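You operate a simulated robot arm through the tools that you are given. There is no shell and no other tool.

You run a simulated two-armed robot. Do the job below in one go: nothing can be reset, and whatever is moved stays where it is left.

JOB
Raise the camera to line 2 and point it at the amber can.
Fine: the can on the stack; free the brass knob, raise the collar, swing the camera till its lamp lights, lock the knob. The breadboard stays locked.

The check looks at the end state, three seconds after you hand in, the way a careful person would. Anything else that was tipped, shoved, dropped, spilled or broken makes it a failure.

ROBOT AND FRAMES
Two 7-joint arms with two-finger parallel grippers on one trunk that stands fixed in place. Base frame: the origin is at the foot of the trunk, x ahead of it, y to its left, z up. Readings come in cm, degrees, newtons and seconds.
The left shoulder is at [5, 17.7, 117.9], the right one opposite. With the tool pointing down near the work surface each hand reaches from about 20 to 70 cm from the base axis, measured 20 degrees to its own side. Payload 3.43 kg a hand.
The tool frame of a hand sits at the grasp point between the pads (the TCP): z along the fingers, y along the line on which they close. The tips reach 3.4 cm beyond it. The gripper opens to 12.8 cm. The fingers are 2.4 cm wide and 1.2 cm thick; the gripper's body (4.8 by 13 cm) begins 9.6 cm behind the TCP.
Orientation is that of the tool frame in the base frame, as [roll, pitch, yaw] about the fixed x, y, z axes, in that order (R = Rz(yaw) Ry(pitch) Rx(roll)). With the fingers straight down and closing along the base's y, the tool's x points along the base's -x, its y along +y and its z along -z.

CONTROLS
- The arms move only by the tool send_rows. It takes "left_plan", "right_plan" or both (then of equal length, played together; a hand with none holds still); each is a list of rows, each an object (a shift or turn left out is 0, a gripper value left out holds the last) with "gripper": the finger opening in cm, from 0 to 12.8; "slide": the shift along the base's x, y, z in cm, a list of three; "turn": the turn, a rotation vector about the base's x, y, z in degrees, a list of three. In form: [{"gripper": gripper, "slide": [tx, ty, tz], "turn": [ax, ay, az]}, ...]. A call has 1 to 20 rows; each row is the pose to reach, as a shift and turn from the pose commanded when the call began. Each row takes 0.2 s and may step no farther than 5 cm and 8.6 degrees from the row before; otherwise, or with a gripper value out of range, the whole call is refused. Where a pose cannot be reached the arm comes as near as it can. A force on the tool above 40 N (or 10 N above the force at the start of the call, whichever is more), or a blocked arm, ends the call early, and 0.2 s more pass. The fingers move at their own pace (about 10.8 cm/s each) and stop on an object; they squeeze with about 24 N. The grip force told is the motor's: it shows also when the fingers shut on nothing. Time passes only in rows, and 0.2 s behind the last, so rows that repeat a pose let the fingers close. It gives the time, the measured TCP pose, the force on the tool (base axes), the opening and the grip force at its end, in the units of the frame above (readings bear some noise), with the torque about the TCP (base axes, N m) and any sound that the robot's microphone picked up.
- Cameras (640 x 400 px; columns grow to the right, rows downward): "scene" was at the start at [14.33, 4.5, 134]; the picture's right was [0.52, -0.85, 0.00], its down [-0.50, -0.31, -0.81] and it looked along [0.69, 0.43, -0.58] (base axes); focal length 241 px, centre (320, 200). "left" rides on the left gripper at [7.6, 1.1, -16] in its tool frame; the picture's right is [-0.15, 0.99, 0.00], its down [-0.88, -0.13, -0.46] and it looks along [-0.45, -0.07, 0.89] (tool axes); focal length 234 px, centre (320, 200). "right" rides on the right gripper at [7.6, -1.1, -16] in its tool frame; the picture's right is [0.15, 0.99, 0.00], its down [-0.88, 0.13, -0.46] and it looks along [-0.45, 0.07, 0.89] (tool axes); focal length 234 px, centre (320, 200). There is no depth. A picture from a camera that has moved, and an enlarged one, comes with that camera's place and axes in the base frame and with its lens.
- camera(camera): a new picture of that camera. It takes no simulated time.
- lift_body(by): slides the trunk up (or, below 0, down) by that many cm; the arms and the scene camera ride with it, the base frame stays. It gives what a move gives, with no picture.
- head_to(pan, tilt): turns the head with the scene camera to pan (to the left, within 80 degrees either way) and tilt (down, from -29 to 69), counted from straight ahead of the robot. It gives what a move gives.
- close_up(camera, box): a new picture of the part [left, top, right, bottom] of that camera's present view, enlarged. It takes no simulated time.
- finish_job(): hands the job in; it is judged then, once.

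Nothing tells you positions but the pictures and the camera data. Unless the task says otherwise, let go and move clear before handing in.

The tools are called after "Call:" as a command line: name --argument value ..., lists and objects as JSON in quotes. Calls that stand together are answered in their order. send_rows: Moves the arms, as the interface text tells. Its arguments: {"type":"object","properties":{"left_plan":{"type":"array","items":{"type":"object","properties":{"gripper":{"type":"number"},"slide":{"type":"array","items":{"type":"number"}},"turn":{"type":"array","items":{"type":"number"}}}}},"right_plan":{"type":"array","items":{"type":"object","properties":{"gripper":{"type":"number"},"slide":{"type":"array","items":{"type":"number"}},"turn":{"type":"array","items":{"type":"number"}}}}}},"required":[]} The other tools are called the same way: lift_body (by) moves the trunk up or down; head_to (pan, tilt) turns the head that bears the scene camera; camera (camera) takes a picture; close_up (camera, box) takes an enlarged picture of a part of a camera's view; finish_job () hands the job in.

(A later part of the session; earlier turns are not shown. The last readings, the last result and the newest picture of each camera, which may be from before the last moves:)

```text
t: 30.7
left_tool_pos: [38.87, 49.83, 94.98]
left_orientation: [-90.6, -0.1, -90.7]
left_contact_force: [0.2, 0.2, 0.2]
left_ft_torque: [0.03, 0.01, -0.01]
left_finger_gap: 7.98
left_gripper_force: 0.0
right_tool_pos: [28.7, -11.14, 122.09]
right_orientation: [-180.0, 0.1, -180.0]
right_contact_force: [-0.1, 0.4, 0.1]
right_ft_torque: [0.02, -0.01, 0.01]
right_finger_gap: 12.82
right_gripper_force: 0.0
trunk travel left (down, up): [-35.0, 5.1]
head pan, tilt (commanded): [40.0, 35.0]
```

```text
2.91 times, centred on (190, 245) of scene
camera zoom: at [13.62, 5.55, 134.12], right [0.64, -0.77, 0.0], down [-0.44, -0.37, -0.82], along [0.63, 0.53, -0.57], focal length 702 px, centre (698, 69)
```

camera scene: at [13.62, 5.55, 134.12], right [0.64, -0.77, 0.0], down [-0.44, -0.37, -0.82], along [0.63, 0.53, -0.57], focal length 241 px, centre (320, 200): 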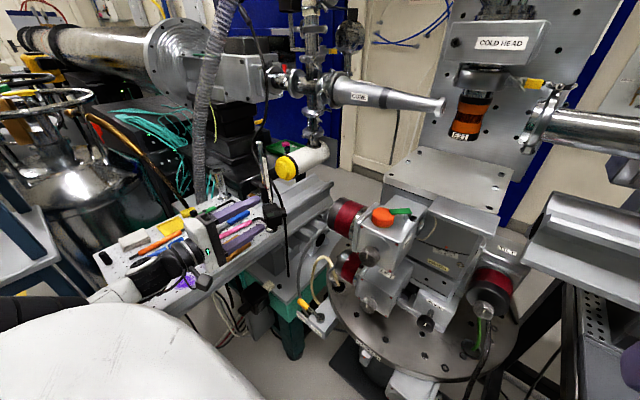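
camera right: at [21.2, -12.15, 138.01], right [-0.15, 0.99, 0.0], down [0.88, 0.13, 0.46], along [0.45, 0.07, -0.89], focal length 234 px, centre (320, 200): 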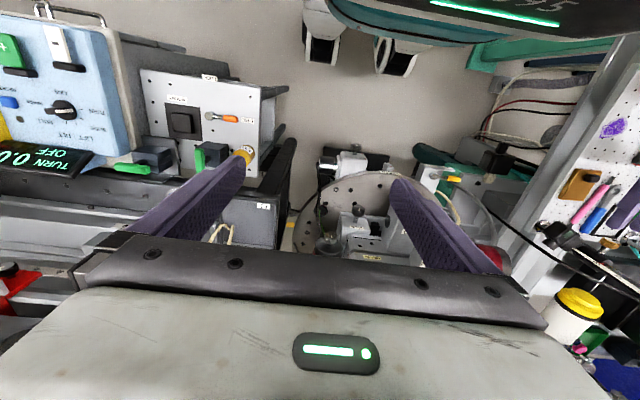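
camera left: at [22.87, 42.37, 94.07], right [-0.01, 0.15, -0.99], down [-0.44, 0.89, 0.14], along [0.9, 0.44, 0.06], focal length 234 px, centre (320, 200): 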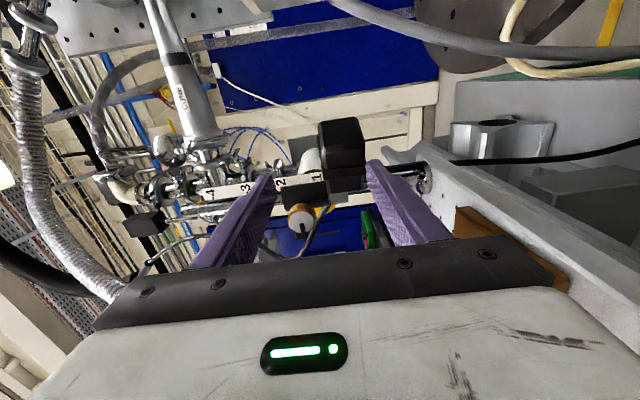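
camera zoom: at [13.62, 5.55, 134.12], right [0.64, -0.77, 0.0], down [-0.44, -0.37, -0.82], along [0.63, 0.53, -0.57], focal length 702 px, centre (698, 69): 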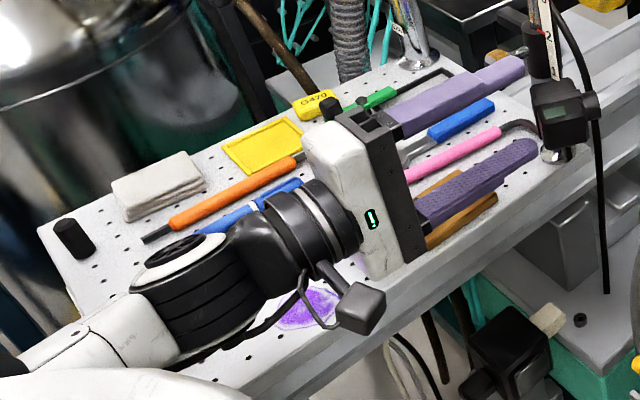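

The camera box spans z ≈ 90.6–95.0, its lens direction is azimuth −30°, and the lamp pad is at about (43, 47) on top. I'll lower the fingers to z ≈ 92.8 at y ≈ 49.3 so they straddle it top and bottom, clear of the lamp pad.

Call:
send_rows --left_plan '[{"gripper": 8, "slide": [0, -0.2, -0.7]}, {"slide": [0, -0.4, -1.4]}, {"slide": [0, -0.45, -2.2]}, {"slide": [0, -0.45, -2.2]}]'

Call:
close_up --camera "left" --box '[270, 100, 400, 220]'

Call:
close_up --camera "scene" --box '[235, 180, 305, 250]'

```text
t: 31.7
left_tool_pos: [39.99, 50.55, 93.67]
left_orientation: [-90.3, 0.0, -90.2]
left_contact_force: [0.1, 0.2, -0.3]
left_ft_torque: [0.0, 0.01, -0.02]
left_finger_gap: 7.95
left_gripper_force: 0.1
left hand out of reach, approached as far as the arm can: row 1, 2, 3, 4
right_tool_pos: [28.69, -11.25, 121.93]
right_orientation: [-180.0, 0.0, -180.0]
right_contact_force: [0.3, -0.3, 0.5]
right_ft_torque: [-0.01, 0.01, 0.01]
right_finger_gap: 12.82
right_gripper_force: 0.0
trunk travel left (down, up): [-35.0, 5.1]
head pan, tilt (commanded): [40.0, 35.0]
```

```text
3.33 times, centred on (335, 160) of left
camera zoom: at [23.93, 42.92, 92.65], right [0.0, 0.15, -0.99], down [-0.45, 0.88, 0.13], along [0.89, 0.45, 0.06], focal length 781 px, centre (270, 333)
```

zoom: 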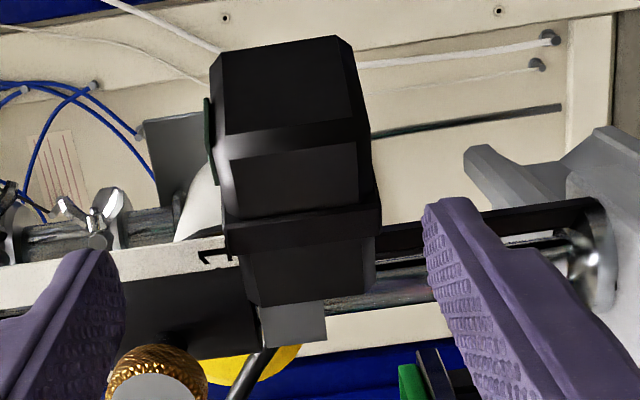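

```text
5.71 times, centred on (270, 215) of scene
camera zoom: at [13.62, 5.56, 134.12], right [0.64, -0.77, 0.0], down [-0.44, -0.37, -0.82], along [0.63, 0.53, -0.57], focal length 1379 px, centre (606, 114)
```

zoom: 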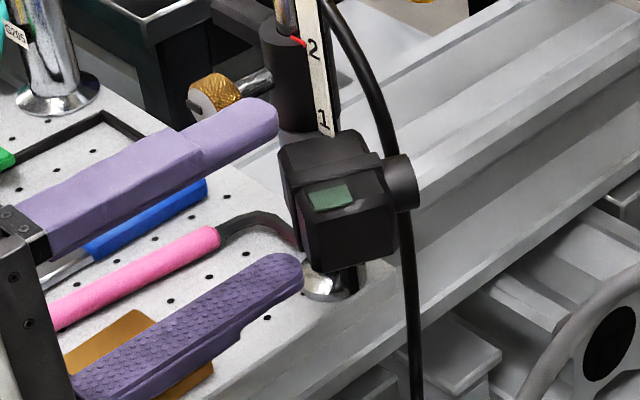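

The arm's near-reach limit pushes it outward a bit, and further forward should be fine. I'll advance to about (42.3, 49.3, 92.8) with a slight yaw, still open.

Call:
send_rows --left_plan '[{"gripper": 8, "slide": [0.2, -0.2, -0.5], "turn": [0, 0, -2]}, {"slide": [0.6, -0.5, -0.9], "turn": [0, 0, -4]}, {"slide": [1.2, -0.9, -0.9], "turn": [0, 0, -6]}, {"slide": [1.8, -1.2, -0.9], "turn": [0, 0, -8]}, {"slide": [2.2, -1.3, -0.9], "turn": [0, 0, -8]}]'

Call:
close_up --camera "left" --box '[250, 80, 400, 220]'

Call:
close_up --camera "scene" --box '[235, 180, 305, 250]'

```text
t: 32.9
left_tool_pos: [42.19, 49.06, 92.91]
left_orientation: [-90.0, 0.0, -98.0]
left_contact_force: [-0.2, -0.5, 0.7]
left_ft_torque: [0.01, 0.01, 0.03]
left_finger_gap: 8.0
left_gripper_force: 0.0
right_tool_pos: [28.67, -11.13, 121.99]
right_orientation: [180.0, 0.0, -179.9]
right_contact_force: [-0.1, 0.3, 0.9]
right_ft_torque: [0.02, 0.01, -0.01]
right_finger_gap: 12.8
right_gripper_force: 0.1
trunk travel left (down, up): [-35.0, 5.1]
head pan, tilt (commanded): [40.0, 35.0]
```

```text
2.86 times, centred on (325, 150) of left
camera zoom: at [25.27, 43.84, 91.74], right [0.02, 0.15, -0.99], down [-0.33, 0.94, 0.13], along [0.94, 0.32, 0.07], focal length 669 px, centre (306, 343)
```

zoom: 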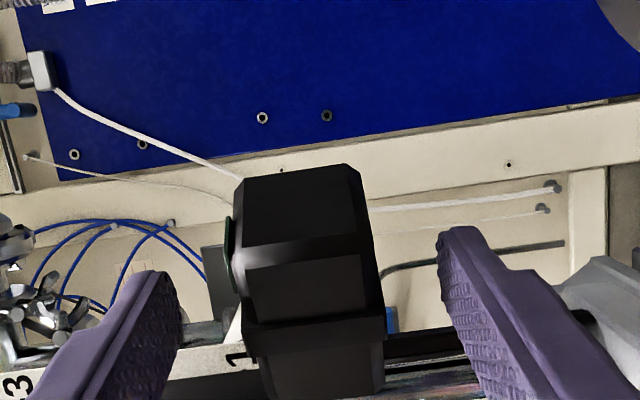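

```text
5.71 times, centred on (270, 215) of scene
camera zoom: at [13.62, 5.56, 134.12], right [0.64, -0.77, 0.0], down [-0.44, -0.37, -0.82], along [0.63, 0.53, -0.57], focal length 1379 px, centre (606, 114)
```

zoom: 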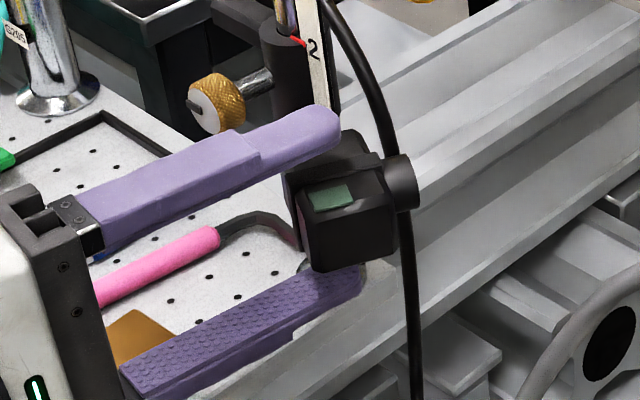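

The fingers straddle the box at its ridge, about 0.2 cm too high. I'll correct that and close in small steps while watching the vertical force.

Call:
send_rows --left_plan '[{"gripper": 7, "slide": [0, 0, -0.22]}, {"gripper": 5.5, "slide": [0, 0, -0.22]}, {"gripper": 4.8, "slide": [0, 0, -0.22]}, {"gripper": 4.8, "slide": [0, 0, -0.22]}]'

Call:
close_up --camera "left" --box '[250, 80, 400, 220]'

Call:
close_up --camera "scene" --box '[255, 175, 305, 225]'

```text
t: 33.9
left_tool_pos: [42.19, 49.08, 92.69]
left_orientation: [-90.1, 0.0, -98.0]
left_contact_force: [0.6, 0.5, 0.7]
left_ft_torque: [-0.01, 0.03, -0.03]
left_finger_gap: 4.8
left_gripper_force: 0.1
right_tool_pos: [28.67, -11.14, 121.94]
right_orientation: [180.0, 0.0, 180.0]
right_contact_force: [0.7, -0.7, -0.6]
right_ft_torque: [-0.02, 0.01, 0.02]
right_finger_gap: 12.83
right_gripper_force: 0.0
trunk travel left (down, up): [-35.0, 5.1]
head pan, tilt (commanded): [40.0, 35.0]
```

```text
2.86 times, centred on (325, 150) of left
camera zoom: at [25.29, 43.84, 91.58], right [0.02, 0.15, -0.99], down [-0.33, 0.94, 0.13], along [0.94, 0.32, 0.07], focal length 669 px, centre (306, 343)
```

zoom: 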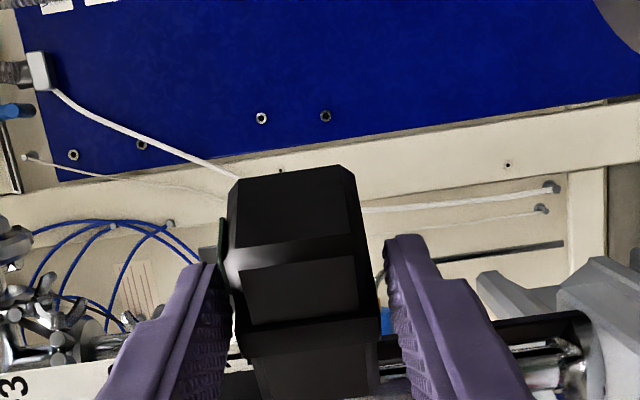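

```text
8.00 times, centred on (280, 200) of scene
camera zoom: at [13.62, 5.56, 134.12], right [0.64, -0.77, 0.0], down [-0.44, -0.37, -0.82], along [0.63, 0.53, -0.57], focal length 1930 px, centre (640, 200)
```

zoom: 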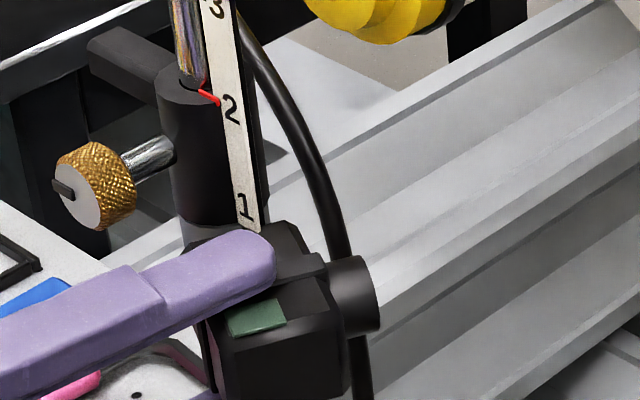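

The fingers are centred with a small gap on both sides, and the lamp pad stays visible. I'll close gently now.

Call:
send_rows --left_plan '[{"gripper": 4.4}, {"gripper": 4.1}, {"gripper": 3.8}, {"gripper": 3.8}]'

Call:
close_up --camera "left" --box '[250, 80, 400, 220]'

Call:
close_up --camera "scene" --box '[255, 175, 305, 225]'

```text
t: 34.9
left_tool_pos: [42.22, 49.13, 92.67]
left_orientation: [-90.0, 0.0, -98.1]
left_contact_force: [0.4, -0.3, 0.5]
left_ft_torque: [0.0, -0.03, -0.01]
left_finger_gap: 3.81
left_gripper_force: 0.4
right_tool_pos: [28.54, -11.15, 121.93]
right_orientation: [-180.0, 0.0, 180.0]
right_contact_force: [0.0, -0.9, -0.6]
right_ft_torque: [-0.01, 0.01, -0.01]
right_finger_gap: 12.82
right_gripper_force: 0.1
trunk travel left (down, up): [-35.0, 5.1]
head pan, tilt (commanded): [40.0, 35.0]
```

```text
2.86 times, centred on (325, 150) of left
camera zoom: at [25.28, 43.84, 91.59], right [0.02, 0.15, -0.99], down [-0.33, 0.94, 0.13], along [0.94, 0.32, 0.07], focal length 669 px, centre (306, 343)
```

zoom: 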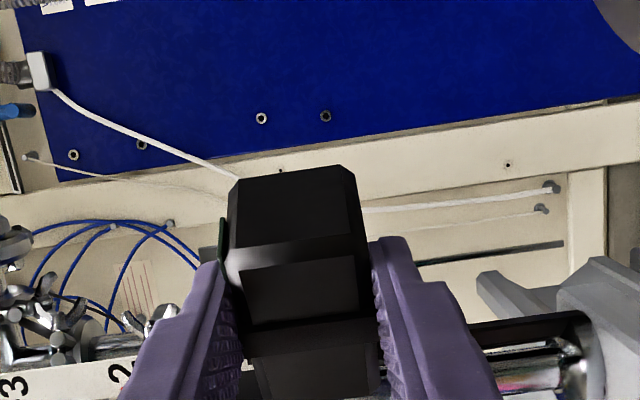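

```text
8.00 times, centred on (280, 200) of scene
camera zoom: at [13.61, 5.56, 134.12], right [0.64, -0.77, 0.0], down [-0.44, -0.37, -0.82], along [0.63, 0.53, -0.57], focal length 1930 px, centre (640, 200)
```

zoom: 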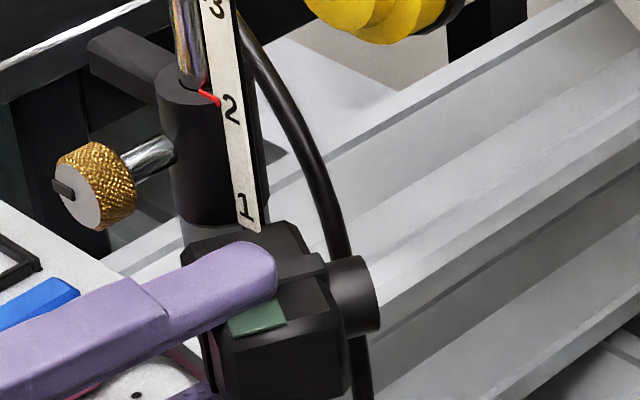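

There's no firm contact yet at a 3.8 cm gap, so I'll close a little more.

Call:
send_rows --left_plan '[{"gripper": 3.6}, {"gripper": 3.4}, {"gripper": 3.2}, {"gripper": 3.2}]'

Call:
close_up --camera "left" --box '[250, 80, 400, 220]'

Call:
close_up --camera "scene" --box '[255, 175, 305, 225]'

```text
t: 35.9
left_tool_pos: [42.14, 49.1, 92.67]
left_orientation: [-90.1, 0.0, -98.1]
left_contact_force: [-0.2, 0.6, -0.1]
left_ft_torque: [-0.03, -0.11, 0.02]
left_finger_gap: 3.75
left_gripper_force: 45.5
right_tool_pos: [28.77, -11.25, 121.86]
right_orientation: [180.0, 0.0, -180.0]
right_contact_force: [0.3, 0.0, -0.2]
right_ft_torque: [-0.01, -0.02, 0.01]
right_finger_gap: 12.78
right_gripper_force: 0.1
trunk travel left (down, up): [-35.0, 5.1]
head pan, tilt (commanded): [40.0, 35.0]
```

```text
2.86 times, centred on (325, 150) of left
camera zoom: at [25.29, 43.84, 91.6], right [0.02, 0.15, -0.99], down [-0.33, 0.94, 0.13], along [0.94, 0.32, 0.07], focal length 669 px, centre (306, 343)
```

zoom: 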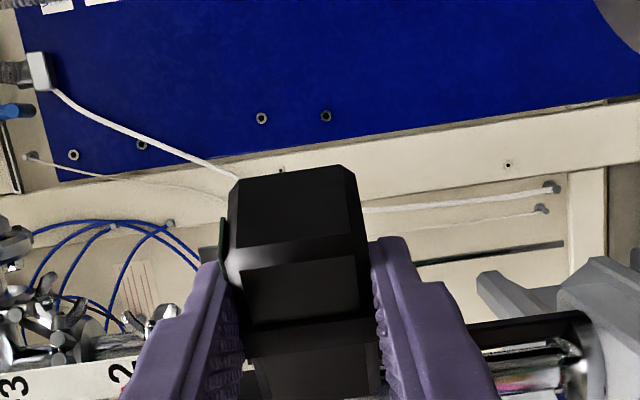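

```text
8.00 times, centred on (280, 200) of scene
camera zoom: at [13.61, 5.55, 134.12], right [0.64, -0.77, 0.0], down [-0.44, -0.37, -0.82], along [0.63, 0.53, -0.57], focal length 1930 px, centre (640, 200)
```

zoom: 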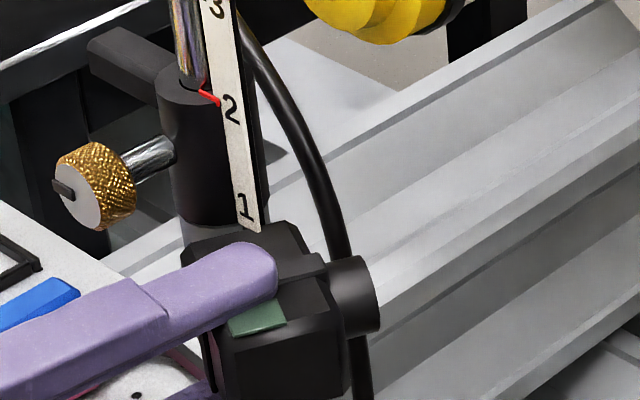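

The camera is gripped with almost no net force and the pointer hasn't moved. Now I'll swing it clockwise about the post, first by 6°.

Call:
send_rows --left_plan '[{"gripper": 3.2, "slide": [-0.155, 0.167, 0], "turn": [0, 0, -2]}, {"slide": [-0.303, 0.339, 0], "turn": [0, 0, -4]}, {"slide": [-0.445, 0.516, 0], "turn": [0, 0, -6]}, {"slide": [-0.445, 0.516, 0], "turn": [0, 0, -6]}]'

Call:
close_up --camera "left" --box '[250, 80, 400, 220]'

Call:
close_up --camera "scene" --box '[255, 175, 305, 225]'

```text
t: 36.9
left_tool_pos: [41.73, 49.65, 92.56]
left_orientation: [-89.9, 0.0, -103.9]
left_contact_force: [2.7, 4.9, 5.0]
left_ft_torque: [-0.03, 0.07, 0.35]
left_finger_gap: 3.77
left_gripper_force: 45.0
right_tool_pos: [28.89, -11.21, 122.04]
right_orientation: [180.0, 0.0, 180.0]
right_contact_force: [-0.2, 0.1, 0.1]
right_ft_torque: [-0.02, -0.01, -0.03]
right_finger_gap: 12.84
right_gripper_force: 0.0
trunk travel left (down, up): [-35.0, 5.1]
head pan, tilt (commanded): [40.0, 35.0]
```

```text
2.86 times, centred on (325, 150) of left
camera zoom: at [24.41, 46.15, 91.54], right [0.04, 0.14, -0.99], down [-0.23, 0.96, 0.13], along [0.97, 0.22, 0.07], focal length 669 px, centre (306, 343)
```

zoom: 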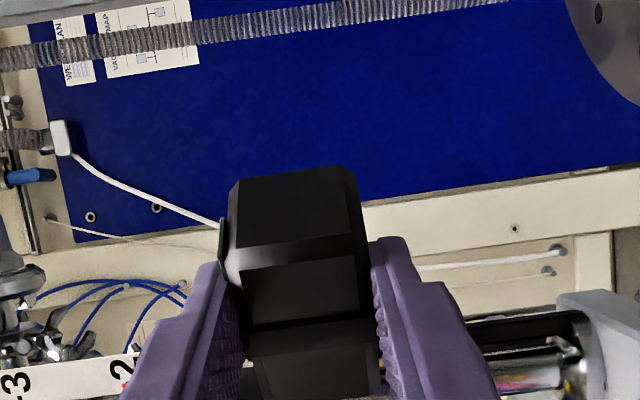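

```text
8.00 times, centred on (280, 200) of scene
camera zoom: at [13.61, 5.57, 134.12], right [0.64, -0.77, 0.0], down [-0.44, -0.37, -0.82], along [0.63, 0.53, -0.57], focal length 1930 px, centre (640, 200)
```

zoom: 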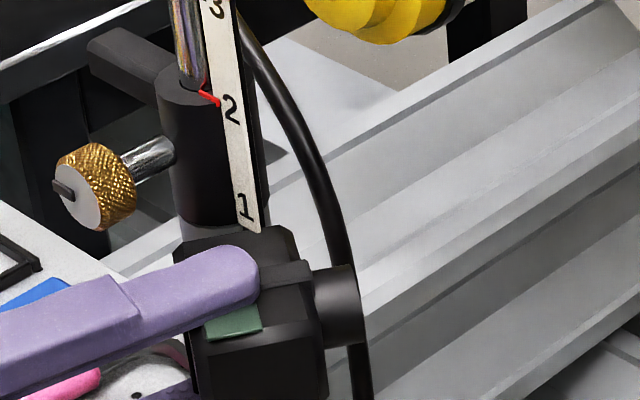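

The camera swings freely on its own ring and the pointer stays on 2. The lamp is still off, so I'll continue in small steps.

Call:
send_rows --left_plan '[{"gripper": 3.2, "slide": [-0.07, 0.09, 0.03], "turn": [0, 0, -1]}, {"slide": [-0.136, 0.183, 0.05], "turn": [0, 0, -2]}, {"slide": [-0.2, 0.276, 0.05], "turn": [0, 0, -3]}, {"slide": [-0.266, 0.369, 0.05], "turn": [0, 0, -4]}, {"slide": [-0.266, 0.369, 0.05], "turn": [0, 0, -4]}]'

Call:
close_up --camera "scene" --box '[255, 175, 305, 225]'

```text
t: 38.1
left_tool_pos: [41.44, 50.07, 92.67]
left_orientation: [-90.0, 0.0, -108.0]
left_contact_force: [5.2, 7.5, 0.9]
left_ft_torque: [-0.08, 0.13, 0.45]
left_finger_gap: 3.74
left_gripper_force: 45.2
right_tool_pos: [28.74, -11.11, 121.98]
right_orientation: [-180.0, -0.1, -180.0]
right_contact_force: [0.9, 1.2, 0.6]
right_ft_torque: [0.04, -0.01, 0.02]
right_finger_gap: 12.82
right_gripper_force: 0.0
trunk travel left (down, up): [-35.0, 5.1]
head pan, tilt (commanded): [40.0, 35.0]
```

```text
8.00 times, centred on (280, 200) of scene
camera zoom: at [13.66, 5.62, 134.11], right [0.64, -0.77, 0.0], down [-0.44, -0.37, -0.82], along [0.63, 0.53, -0.57], focal length 1930 px, centre (640, 200)
```

zoom: 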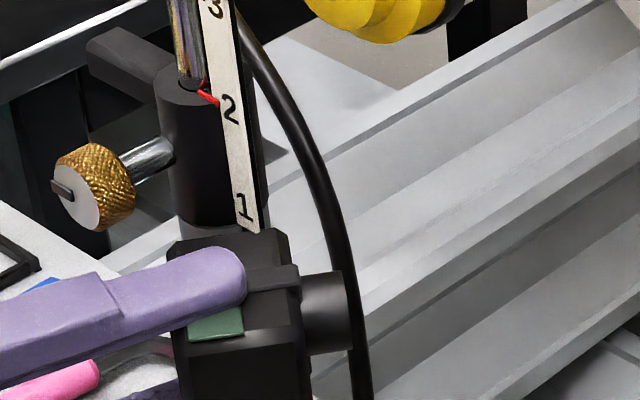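

The camera is about 10° in and the lamp is still off. I'll continue, easing slightly toward the post to relieve the radial pull.

Call:
send_rows --left_plan '[{"gripper": 3.2, "slide": [-0.0, 0.13, 0], "turn": [0, 0, -1]}, {"slide": [-0.01, 0.26, 0], "turn": [0, 0, -2]}, {"slide": [-0.07, 0.36, 0], "turn": [0, 0, -3]}, {"slide": [-0.12, 0.46, 0], "turn": [0, 0, -4]}, {"slide": [-0.12, 0.46, 0], "turn": [0, 0, -4]}]'

Call:
close_up --camera "scene" --box '[255, 175, 305, 225]'

```text
t: 39.3
left_tool_pos: [41.26, 50.47, 92.62]
left_orientation: [-90.0, 0.0, -112.0]
left_contact_force: [-8.5, 6.4, 2.0]
left_ft_torque: [-0.03, 0.17, 0.83]
left_finger_gap: 3.75
left_gripper_force: 45.6
right_tool_pos: [28.58, -11.15, 121.95]
right_orientation: [-180.0, 0.0, -180.0]
right_contact_force: [-0.5, 0.0, -0.5]
right_ft_torque: [-0.03, 0.02, 0.03]
right_finger_gap: 12.82
right_gripper_force: 0.1
trunk travel left (down, up): [-35.0, 5.1]
head pan, tilt (commanded): [40.0, 35.0]
```

```text
8.00 times, centred on (280, 200) of scene
camera zoom: at [13.51, 5.61, 134.13], right [0.64, -0.77, 0.0], down [-0.44, -0.37, -0.82], along [0.63, 0.53, -0.57], focal length 1930 px, centre (640, 200)
```

zoom: 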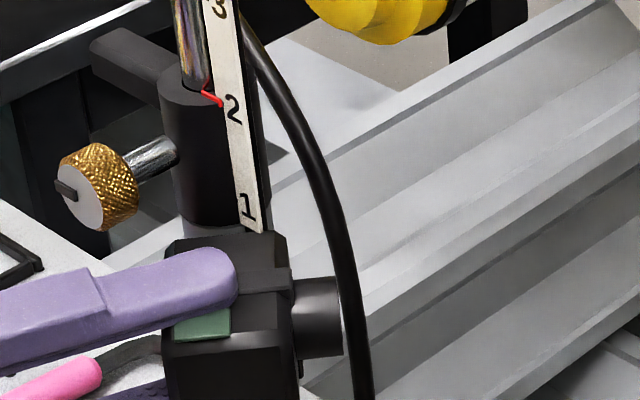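

The camera is about 14° in and the lamp is still dark. I'll keep going in 2° increments.

Call:
send_rows --left_plan '[{"gripper": 3.2, "slide": [-0.12, 0.1, 0], "turn": [0, 0, -1]}, {"slide": [-0.2, 0.2, 0], "turn": [0, 0, -2]}, {"slide": [-0.2, 0.2, 0], "turn": [0, 0, -2]}]'

Call:
close_up --camera "scene" --box '[255, 175, 305, 225]'

```text
t: 40.1
left_tool_pos: [41.14, 50.88, 92.49]
left_orientation: [-90.1, 0.0, -114.0]
left_contact_force: [4.7, 6.9, 0.0]
left_ft_torque: [-0.13, 0.07, 0.53]
left_finger_gap: 3.77
left_gripper_force: 44.9
right_tool_pos: [28.71, -11.05, 122.09]
right_orientation: [-180.0, 0.0, -180.0]
right_contact_force: [0.1, 0.2, 0.8]
right_ft_torque: [0.01, 0.01, 0.02]
right_finger_gap: 12.81
right_gripper_force: 0.0
trunk travel left (down, up): [-35.0, 5.1]
head pan, tilt (commanded): [40.0, 35.0]
```

```text
8.00 times, centred on (280, 200) of scene
camera zoom: at [13.66, 5.62, 134.11], right [0.64, -0.77, 0.0], down [-0.44, -0.37, -0.82], along [0.63, 0.53, -0.57], focal length 1930 px, centre (640, 200)
```

zoom: 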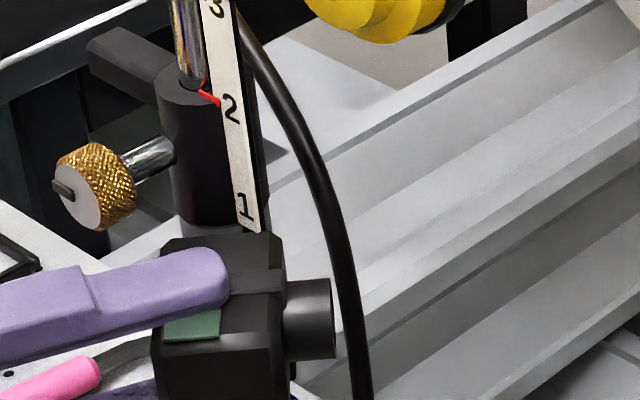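

Call:
send_rows --left_plan '[{"gripper": 3.2, "slide": [-0.02, 0.11, 0], "turn": [0, 0, -1]}, {"slide": [-0.05, 0.22, 0], "turn": [0, 0, -2]}, {"slide": [-0.05, 0.22, 0], "turn": [0, 0, -2]}]'

Call:
close_up --camera "scene" --box '[255, 175, 305, 225]'

```text
t: 40.9
left_tool_pos: [41.12, 51.0, 92.65]
left_orientation: [-90.0, 0.1, -116.1]
left_contact_force: [-3.2, 8.5, 0.1]
left_ft_torque: [0.14, 0.01, 0.71]
left_finger_gap: 3.77
left_gripper_force: 44.9
right_tool_pos: [28.67, -11.1, 121.98]
right_orientation: [-180.0, -0.1, -180.0]
right_contact_force: [0.1, 0.6, 0.1]
right_ft_torque: [-0.02, 0.01, 0.0]
right_finger_gap: 12.8
right_gripper_force: 0.0
trunk travel left (down, up): [-35.0, 5.1]
head pan, tilt (commanded): [40.0, 35.0]
```

```text
8.00 times, centred on (280, 200) of scene
camera zoom: at [13.58, 5.65, 134.12], right [0.64, -0.77, 0.0], down [-0.44, -0.37, -0.82], along [0.63, 0.53, -0.57], focal length 1930 px, centre (640, 200)
```

zoom: 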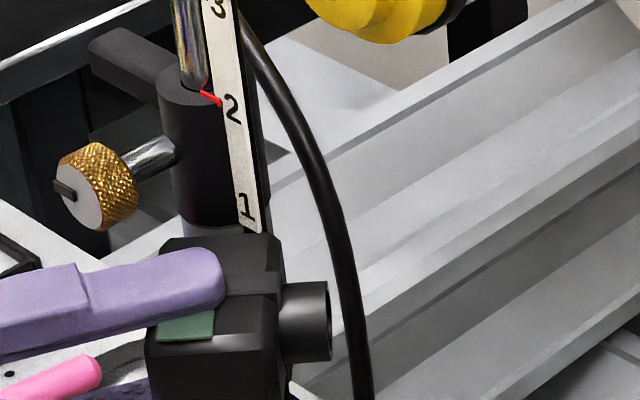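

Call:
send_rows --left_plan '[{"gripper": 3.2, "slide": [-0.05, 0.1, 0], "turn": [0, 0, -1]}, {"slide": [-0.1, 0.2, 0], "turn": [0, 0, -2]}, {"slide": [-0.1, 0.2, 0], "turn": [0, 0, -2]}]'

Call:
close_up --camera "scene" --box '[255, 175, 305, 225]'

Call:
close_up --camera "left" --box '[250, 80, 400, 220]'

```text
t: 41.7
left_tool_pos: [40.99, 51.29, 92.64]
left_orientation: [-90.0, 0.1, -117.9]
left_contact_force: [0.9, 10.0, -0.1]
left_ft_torque: [0.07, 0.05, 0.84]
left_finger_gap: 3.76
left_gripper_force: 44.8
right_tool_pos: [28.67, -11.06, 121.94]
right_orientation: [-179.9, 0.0, 180.0]
right_contact_force: [-0.4, -0.6, 0.5]
right_ft_torque: [0.0, 0.0, -0.01]
right_finger_gap: 12.81
right_gripper_force: 0.1
trunk travel left (down, up): [-35.0, 5.1]
head pan, tilt (commanded): [40.0, 35.0]
```

```text
8.00 times, centred on (280, 200) of scene
camera zoom: at [13.63, 5.66, 134.11], right [0.64, -0.77, 0.0], down [-0.44, -0.37, -0.82], along [0.63, 0.53, -0.57], focal length 1930 px, centre (640, 200)
```

zoom: 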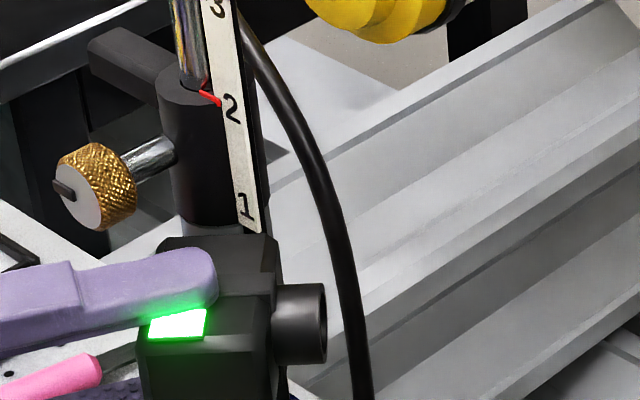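

```text
2.86 times, centred on (325, 150) of left
camera zoom: at [23.31, 51.94, 91.54], right [0.07, 0.13, -0.99], down [0.01, 0.99, 0.13], along [1.0, -0.02, 0.07], focal length 669 px, centre (306, 343)
```

zoom: 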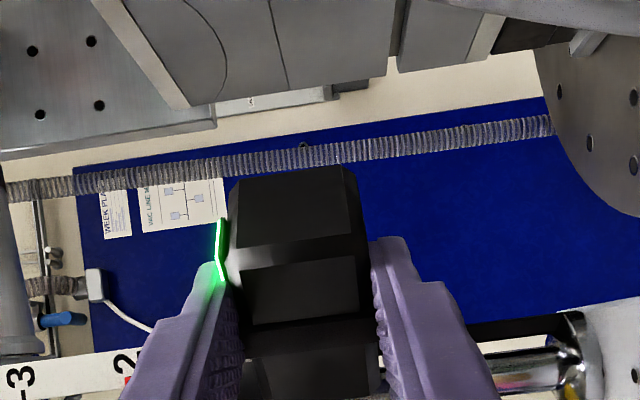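

The lamp has lit at about 20° of swing. I'll nudge further in 1° steps to find the window's extent, so I can leave the camera near its middle.

Call:
send_rows --left_plan '[{"gripper": 3.2, "slide": [-0.04, 0.09, 0], "turn": [0, 0, -1]}, {"slide": [-0.08, 0.18, 0], "turn": [0, 0, -2]}, {"slide": [-0.08, 0.18, 0], "turn": [0, 0, -2]}]'

Call:
close_up --camera "scene" --box '[255, 175, 305, 225]'

```text
t: 42.5
left_tool_pos: [40.92, 51.46, 92.72]
left_orientation: [-90.0, -0.1, -119.9]
left_contact_force: [-0.3, 8.2, -1.5]
left_ft_torque: [-0.08, 0.01, 0.8]
left_finger_gap: 3.76
left_gripper_force: 45.5
right_tool_pos: [28.75, -11.06, 121.99]
right_orientation: [-179.8, -0.1, -179.9]
right_contact_force: [-0.5, -0.1, -0.2]
right_ft_torque: [0.02, -0.01, -0.03]
right_finger_gap: 12.81
right_gripper_force: 0.1
trunk travel left (down, up): [-35.0, 5.1]
head pan, tilt (commanded): [40.0, 35.0]
```

```text
8.00 times, centred on (280, 200) of scene
camera zoom: at [13.63, 5.66, 134.11], right [0.64, -0.77, 0.0], down [-0.44, -0.37, -0.82], along [0.63, 0.53, -0.57], focal length 1930 px, centre (640, 200)
```

zoom: 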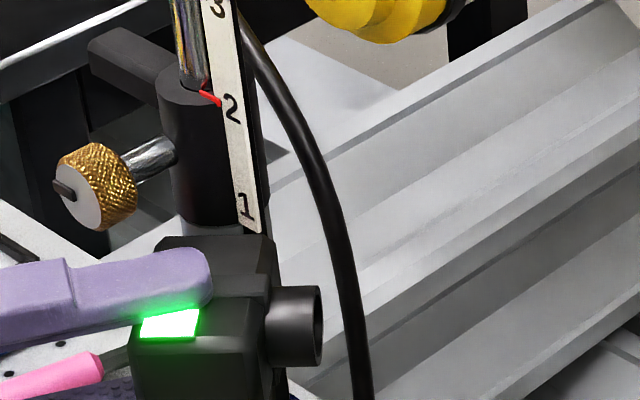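

Still lit at about 22°. One more step will show where the far edge of the window lies.

Call:
send_rows --left_plan '[{"gripper": 3.2, "slide": [-0.04, 0.09, 0], "turn": [0, 0, -1]}, {"slide": [-0.08, 0.18, 0], "turn": [0, 0, -2]}, {"slide": [-0.08, 0.18, 0], "turn": [0, 0, -2]}]'

Call:
close_up --camera "scene" --box '[255, 175, 305, 225]'

```text
t: 43.3
left_tool_pos: [40.85, 51.53, 92.53]
left_orientation: [-90.0, -0.1, -121.8]
left_contact_force: [-5.9, 11.8, -0.4]
left_ft_torque: [0.07, 0.35, 1.17]
left_finger_gap: 3.72
left_gripper_force: 44.9
right_tool_pos: [28.62, -11.0, 122.04]
right_orientation: [-179.9, 0.0, -180.0]
right_contact_force: [0.9, -0.3, 0.0]
right_ft_torque: [0.04, 0.0, -0.05]
right_finger_gap: 12.83
right_gripper_force: 0.1
trunk travel left (down, up): [-35.0, 5.1]
head pan, tilt (commanded): [40.0, 35.0]
```

```text
8.00 times, centred on (280, 200) of scene
camera zoom: at [13.57, 5.69, 134.12], right [0.64, -0.77, 0.0], down [-0.44, -0.37, -0.82], along [0.63, 0.53, -0.57], focal length 1930 px, centre (640, 200)
```

zoom: 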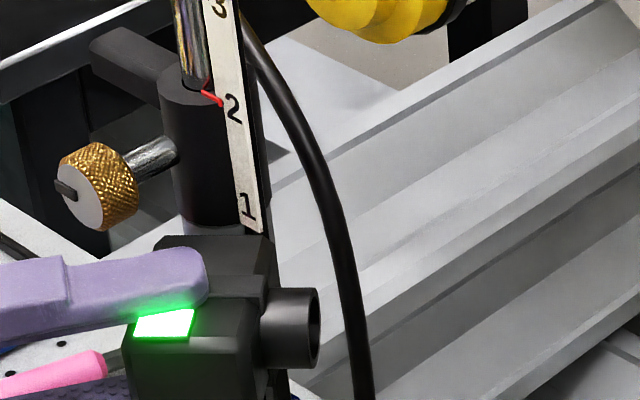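

The lamp stays lit through at least 4°, so this is comfortably inside the window. I'll relax the residual load, check the lamp, and then open the fingers.

Call:
send_rows --left_plan '[{"gripper": 3.2, "slide": [0.03, -0.08, 0], "turn": [0, 0, 1]}, {"slide": [0.06, -0.16, 0], "turn": [0, 0, 1.5]}, {"slide": [0.06, -0.16, 0], "turn": [0, 0, 1.5]}]'

Call:
close_up --camera "scene" --box '[255, 175, 305, 225]'

```text
t: 44.1
left_tool_pos: [40.84, 51.46, 92.58]
left_orientation: [-90.0, 0.0, -120.3]
left_contact_force: [-1.2, 10.4, -2.9]
left_ft_torque: [0.03, -0.15, 0.75]
left_finger_gap: 3.77
left_gripper_force: 44.7
right_tool_pos: [28.75, -11.13, 122.02]
right_orientation: [-179.9, 0.1, -180.0]
right_contact_force: [-0.8, 0.1, -0.9]
right_ft_torque: [0.0, -0.01, -0.02]
right_finger_gap: 12.81
right_gripper_force: 0.0
trunk travel left (down, up): [-35.0, 5.1]
head pan, tilt (commanded): [40.0, 35.0]
```

```text
8.00 times, centred on (280, 200) of scene
camera zoom: at [13.62, 5.7, 134.11], right [0.64, -0.77, 0.0], down [-0.44, -0.37, -0.82], along [0.63, 0.53, -0.57], focal length 1930 px, centre (640, 200)
```

zoom: 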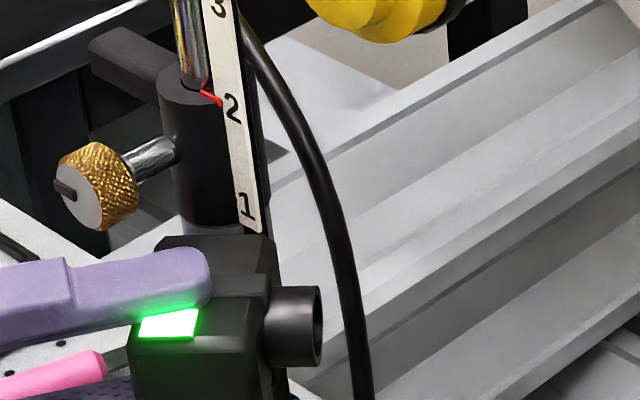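

Call:
send_rows --left_plan '[{"gripper": 3.2, "slide": [0, 0.1, 0], "turn": [0, 0, 0.8]}, {"slide": [0, 0.18, -0.03], "turn": [0, 0, 1.5]}, {"slide": [0, 0.18, -0.03], "turn": [0, 0, 1.5]}]'

Call:
close_up --camera "scene" --box '[255, 175, 305, 225]'

```text
t: 44.9
left_tool_pos: [40.89, 51.25, 92.74]
left_orientation: [-89.9, 0.0, -119.3]
left_contact_force: [3.8, -4.5, -3.8]
left_ft_torque: [-0.31, -0.41, -0.43]
left_finger_gap: 3.76
left_gripper_force: 45.1
right_tool_pos: [28.76, -11.09, 121.9]
right_orientation: [-179.9, -0.1, 180.0]
right_contact_force: [0.8, 0.5, 0.9]
right_ft_torque: [0.0, 0.0, 0.02]
right_finger_gap: 12.82
right_gripper_force: 0.0
trunk travel left (down, up): [-35.0, 5.1]
head pan, tilt (commanded): [40.0, 35.0]
```

```text
8.00 times, centred on (280, 200) of scene
camera zoom: at [13.68, 5.55, 134.11], right [0.64, -0.77, 0.0], down [-0.44, -0.37, -0.82], along [0.63, 0.53, -0.57], focal length 1930 px, centre (640, 200)
```

zoom: 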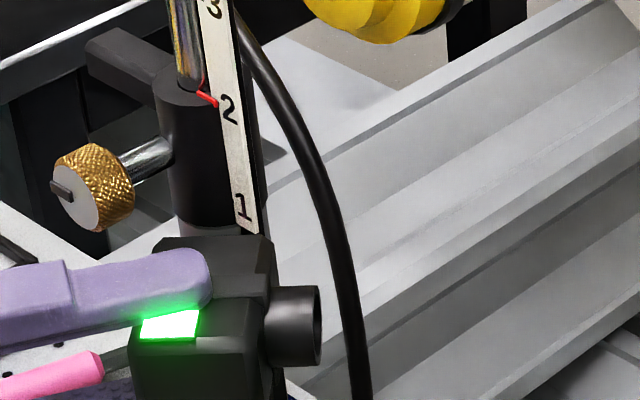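

The lamp is lit, the pointer is at 2 and the loads are small. I'll open the fingers slightly, to 4.7 cm, and back straight out along the finger direction, below the knob.

Call:
send_rows --left_plan '[{"gripper": 4.2}, {"gripper": 4.7}, {"gripper": 4.7}]'

Call:
close_up --camera "scene" --box '[245, 175, 305, 235]'

Call:
close_up --camera "left" --box '[250, 80, 400, 220]'

```text
t: 45.7
left_tool_pos: [40.94, 51.54, 92.68]
left_orientation: [-89.9, 0.0, -119.0]
left_contact_force: [1.1, -0.1, -0.1]
left_ft_torque: [-0.01, 0.03, -0.02]
left_finger_gap: 4.7
left_gripper_force: 0.0
right_tool_pos: [28.74, -11.0, 121.95]
right_orientation: [-180.0, 0.0, -180.0]
right_contact_force: [0.3, 0.1, -0.2]
right_ft_torque: [0.0, 0.01, 0.03]
right_finger_gap: 12.81
right_gripper_force: 0.1
trunk travel left (down, up): [-35.0, 5.1]
head pan, tilt (commanded): [40.0, 35.0]
```

```text
6.67 times, centred on (275, 205) of scene
camera zoom: at [13.62, 5.56, 134.12], right [0.64, -0.77, 0.0], down [-0.44, -0.37, -0.82], along [0.63, 0.53, -0.57], focal length 1609 px, centre (620, 167)
```

zoom: 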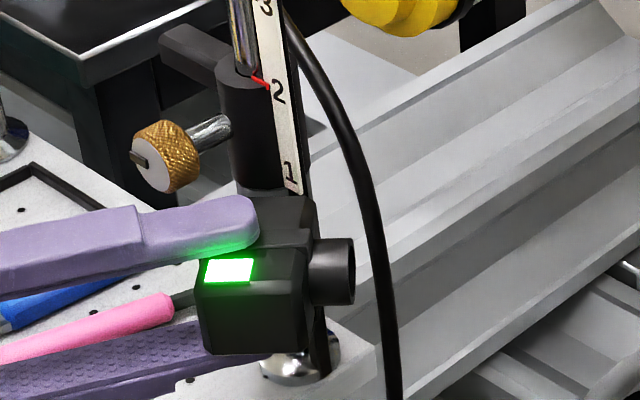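

```text
2.86 times, centred on (325, 150) of left
camera zoom: at [23.23, 52.61, 91.58], right [0.07, 0.13, -0.99], down [0.03, 0.99, 0.13], along [1.0, -0.04, 0.07], focal length 669 px, centre (306, 343)
```

zoom: 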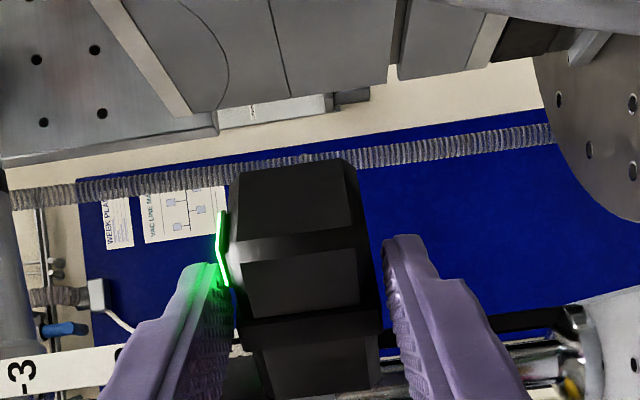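

The lamp stays lit after release and both fingers are clear of the box. I'm backing straight out.

Call:
send_rows --left_plan '[{"gripper": 4.7, "slide": [-0.7, 0.39, 0]}, {"slide": [-1.4, 0.78, 0]}, {"slide": [-2.1, 1.17, 0]}, {"slide": [-2.8, 1.56, 0]}, {"slide": [-3.5, 1.95, 0]}, {"slide": [-4.4, 2.4, 0]}, {"slide": [-5.2, 2.9, 0]}]'

Call:
close_up --camera "scene" --box '[225, 165, 305, 245]'

Call:
camera --camera "left"

```text
t: 47.3
left_tool_pos: [35.63, 54.39, 92.61]
left_orientation: [-89.9, 0.0, -119.0]
left_contact_force: [-0.2, -0.2, 0.0]
left_ft_torque: [-0.01, -0.02, 0.03]
left_finger_gap: 4.74
left_gripper_force: 0.1
right_tool_pos: [28.68, -11.13, 122.03]
right_orientation: [179.9, 0.0, -180.0]
right_contact_force: [1.0, 0.5, -0.3]
right_ft_torque: [0.0, 0.0, 0.02]
right_finger_gap: 12.79
right_gripper_force: 0.1
trunk travel left (down, up): [-35.0, 5.1]
head pan, tilt (commanded): [40.0, 35.0]
```

```text
5.00 times, centred on (265, 205) of scene
camera zoom: at [13.61, 5.56, 134.12], right [0.64, -0.77, 0.0], down [-0.44, -0.37, -0.82], along [0.63, 0.53, -0.57], focal length 1206 px, centre (595, 175)
```

zoom: 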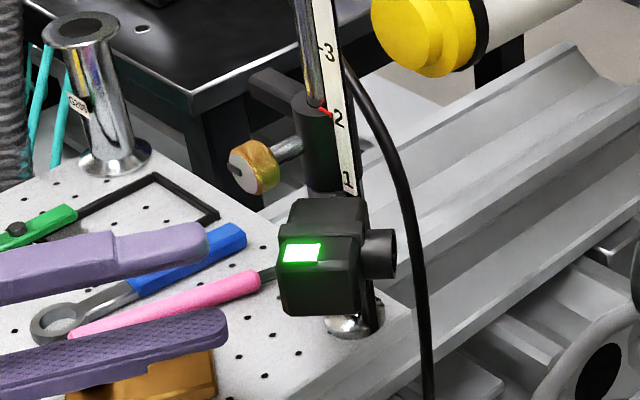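

```text
taken
camera left: at [18.0, 55.54, 91.46], right [0.07, 0.13, -0.99], down [0.03, 0.99, 0.13], along [1.0, -0.04, 0.07], focal length 234 px, centre (320, 200)
```

left: 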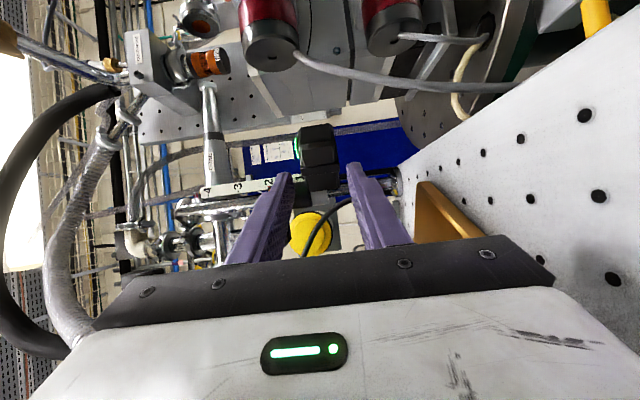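

The camera is left with its lamp lit and the pointer at line 2. Now I'll line the hand up with the knob again, first raising to its height and straightening the yaw.

Call:
send_rows --left_plan '[{"gripper": 5, "slide": [0, 0, 1.2], "turn": [0, 0, 7]}, {"slide": [0, 0, 2.4], "turn": [0, 0, 14]}, {"slide": [0.2, 0, 3.6], "turn": [0, 0, 21]}, {"slide": [0.4, -0.2, 4.8], "turn": [0, 0, 29]}, {"slide": [0.6, -0.4, 4.8], "turn": [0, 0, 29]}]'

Call:
close_up --camera "left" --box '[250, 90, 410, 220]'

Call:
close_up --camera "scene" --box '[225, 165, 305, 245]'

```text
t: 48.5
left_tool_pos: [36.23, 53.9, 97.45]
left_orientation: [-90.1, 0.1, -89.8]
left_contact_force: [-0.2, -0.4, -0.4]
left_ft_torque: [0.0, 0.01, 0.03]
left_finger_gap: 5.02
left_gripper_force: 0.1
right_tool_pos: [28.54, -11.08, 121.94]
right_orientation: [-180.0, 0.0, 180.0]
right_contact_force: [0.6, -0.1, 0.2]
right_ft_torque: [-0.02, 0.05, 0.0]
right_finger_gap: 12.82
right_gripper_force: 0.0
trunk travel left (down, up): [-35.0, 5.1]
head pan, tilt (commanded): [40.0, 35.0]
```

```text
3.08 times, centred on (330, 155) of left
camera zoom: at [20.25, 46.34, 96.37], right [0.0, 0.15, -0.99], down [-0.46, 0.88, 0.13], along [0.89, 0.45, 0.07], focal length 720 px, centre (289, 338)
```

zoom: 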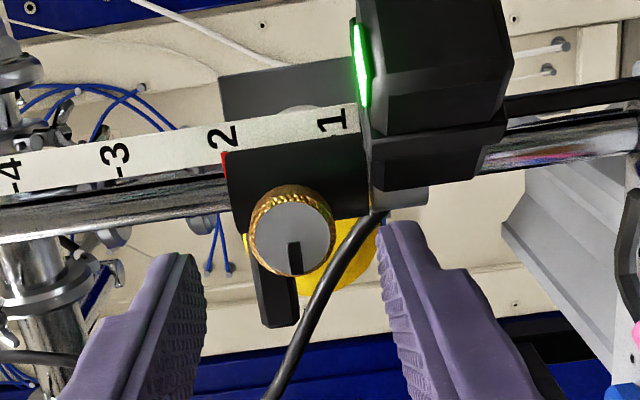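

```text
5.00 times, centred on (265, 205) of scene
camera zoom: at [13.62, 5.57, 134.12], right [0.64, -0.77, 0.0], down [-0.44, -0.37, -0.82], along [0.63, 0.53, -0.57], focal length 1206 px, centre (595, 175)
```

zoom: 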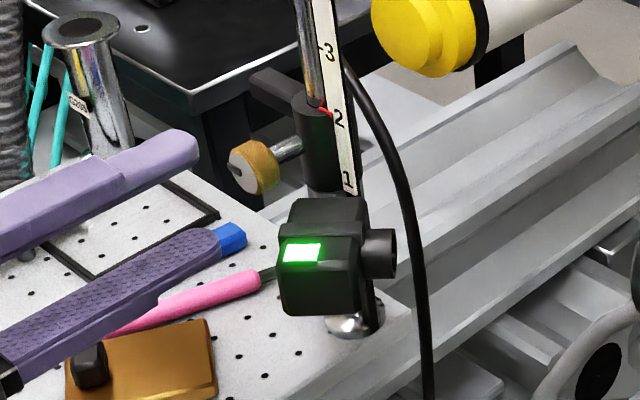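

The hand is aligned with the knob to within about 0.15 cm, and the knob's mark points left (free). I'll roll 15° so the lower finger stays away from the camera, then advance over the knob.

Call:
send_rows --left_plan '[{"gripper": 5, "slide": [0.2, -0.1, -0.08], "turn": [7.5, 0, 0]}, {"slide": [0.5, -0.15, -0.08], "turn": [15, 0, 0]}, {"slide": [1.4, -0.15, -0.08], "turn": [15, 0, 0]}, {"slide": [2.2, -0.15, -0.08], "turn": [15, 0, 0]}, {"slide": [2.2, -0.15, -0.08], "turn": [15, 0, 0]}]'

Call:
close_up --camera "left" --box '[250, 90, 410, 220]'

Call:
close_up --camera "scene" --box '[225, 165, 305, 245]'

```text
t: 49.7
left_tool_pos: [38.65, 53.91, 97.34]
left_orientation: [-90.0, 15.0, -90.0]
left_contact_force: [0.1, 0.3, 1.0]
left_ft_torque: [0.0, -0.01, 0.02]
left_finger_gap: 5.0
left_gripper_force: 0.1
right_tool_pos: [28.57, -11.14, 121.98]
right_orientation: [-179.9, 0.0, -180.0]
right_contact_force: [-0.1, 0.0, -0.6]
right_ft_torque: [-0.01, 0.03, -0.01]
right_finger_gap: 12.8
right_gripper_force: 0.0
trunk travel left (down, up): [-35.0, 5.1]
head pan, tilt (commanded): [40.0, 35.0]
```

```text
3.08 times, centred on (330, 155) of left
camera zoom: at [22.57, 46.89, 94.42], right [0.0, 0.4, -0.92], down [-0.46, 0.82, 0.35], along [0.89, 0.42, 0.18], focal length 720 px, centre (289, 338)
```

zoom: 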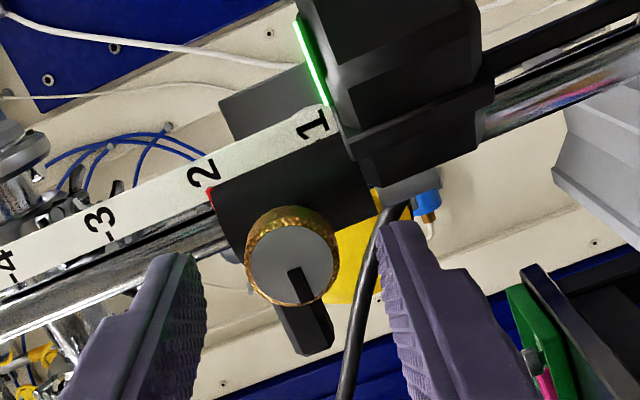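

```text
5.00 times, centred on (265, 205) of scene
camera zoom: at [13.62, 5.56, 134.12], right [0.64, -0.77, 0.0], down [-0.44, -0.37, -0.82], along [0.63, 0.53, -0.57], focal length 1206 px, centre (595, 175)
```

zoom: 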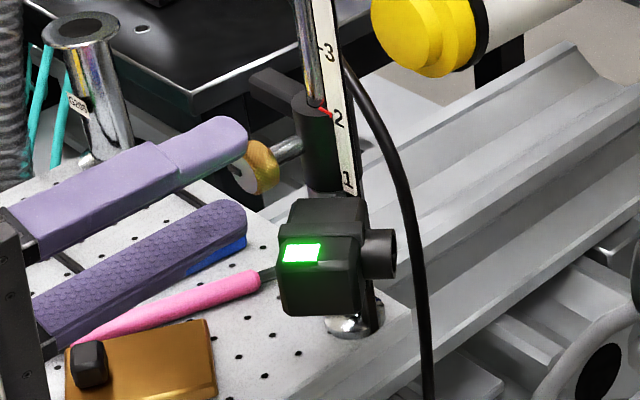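

The knob sits within 0.2 cm of the tool axis. I'll advance the last 1.6 cm with the small correction.

Call:
send_rows --left_plan '[{"gripper": 5, "slide": [0.5, -0.12, -0.04]}, {"slide": [1.1, -0.12, -0.04]}, {"slide": [1.65, -0.12, -0.04]}, {"slide": [1.65, -0.12, -0.04]}]'

Call:
close_up --camera "left" --box '[250, 90, 410, 220]'

Call:
close_up --camera "scene" --box '[225, 165, 305, 245]'

```text
t: 50.7
left_tool_pos: [40.25, 53.69, 97.37]
left_orientation: [-90.0, 15.0, -90.0]
left_contact_force: [-0.6, -0.8, 0.0]
left_ft_torque: [0.03, -0.04, 0.01]
left_finger_gap: 5.01
left_gripper_force: 0.1
right_tool_pos: [28.67, -11.11, 121.93]
right_orientation: [180.0, 0.0, 180.0]
right_contact_force: [-0.2, -0.2, 0.2]
right_ft_torque: [-0.02, -0.03, -0.01]
right_finger_gap: 12.8
right_gripper_force: 0.0
trunk travel left (down, up): [-35.0, 5.1]
head pan, tilt (commanded): [40.0, 35.0]
```

```text
3.08 times, centred on (330, 155) of left
camera zoom: at [24.15, 46.64, 94.35], right [0.0, 0.4, -0.92], down [-0.46, 0.82, 0.35], along [0.89, 0.42, 0.18], focal length 720 px, centre (289, 338)
```

zoom: 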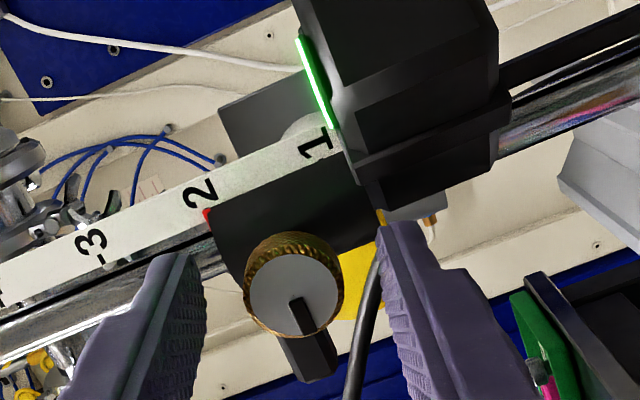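

```text
5.00 times, centred on (265, 205) of scene
camera zoom: at [13.62, 5.56, 134.12], right [0.64, -0.77, 0.0], down [-0.44, -0.37, -0.82], along [0.63, 0.53, -0.57], focal length 1206 px, centre (595, 175)
```

zoom: 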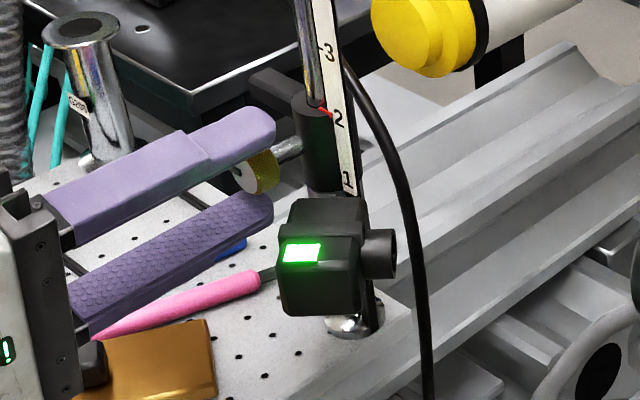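

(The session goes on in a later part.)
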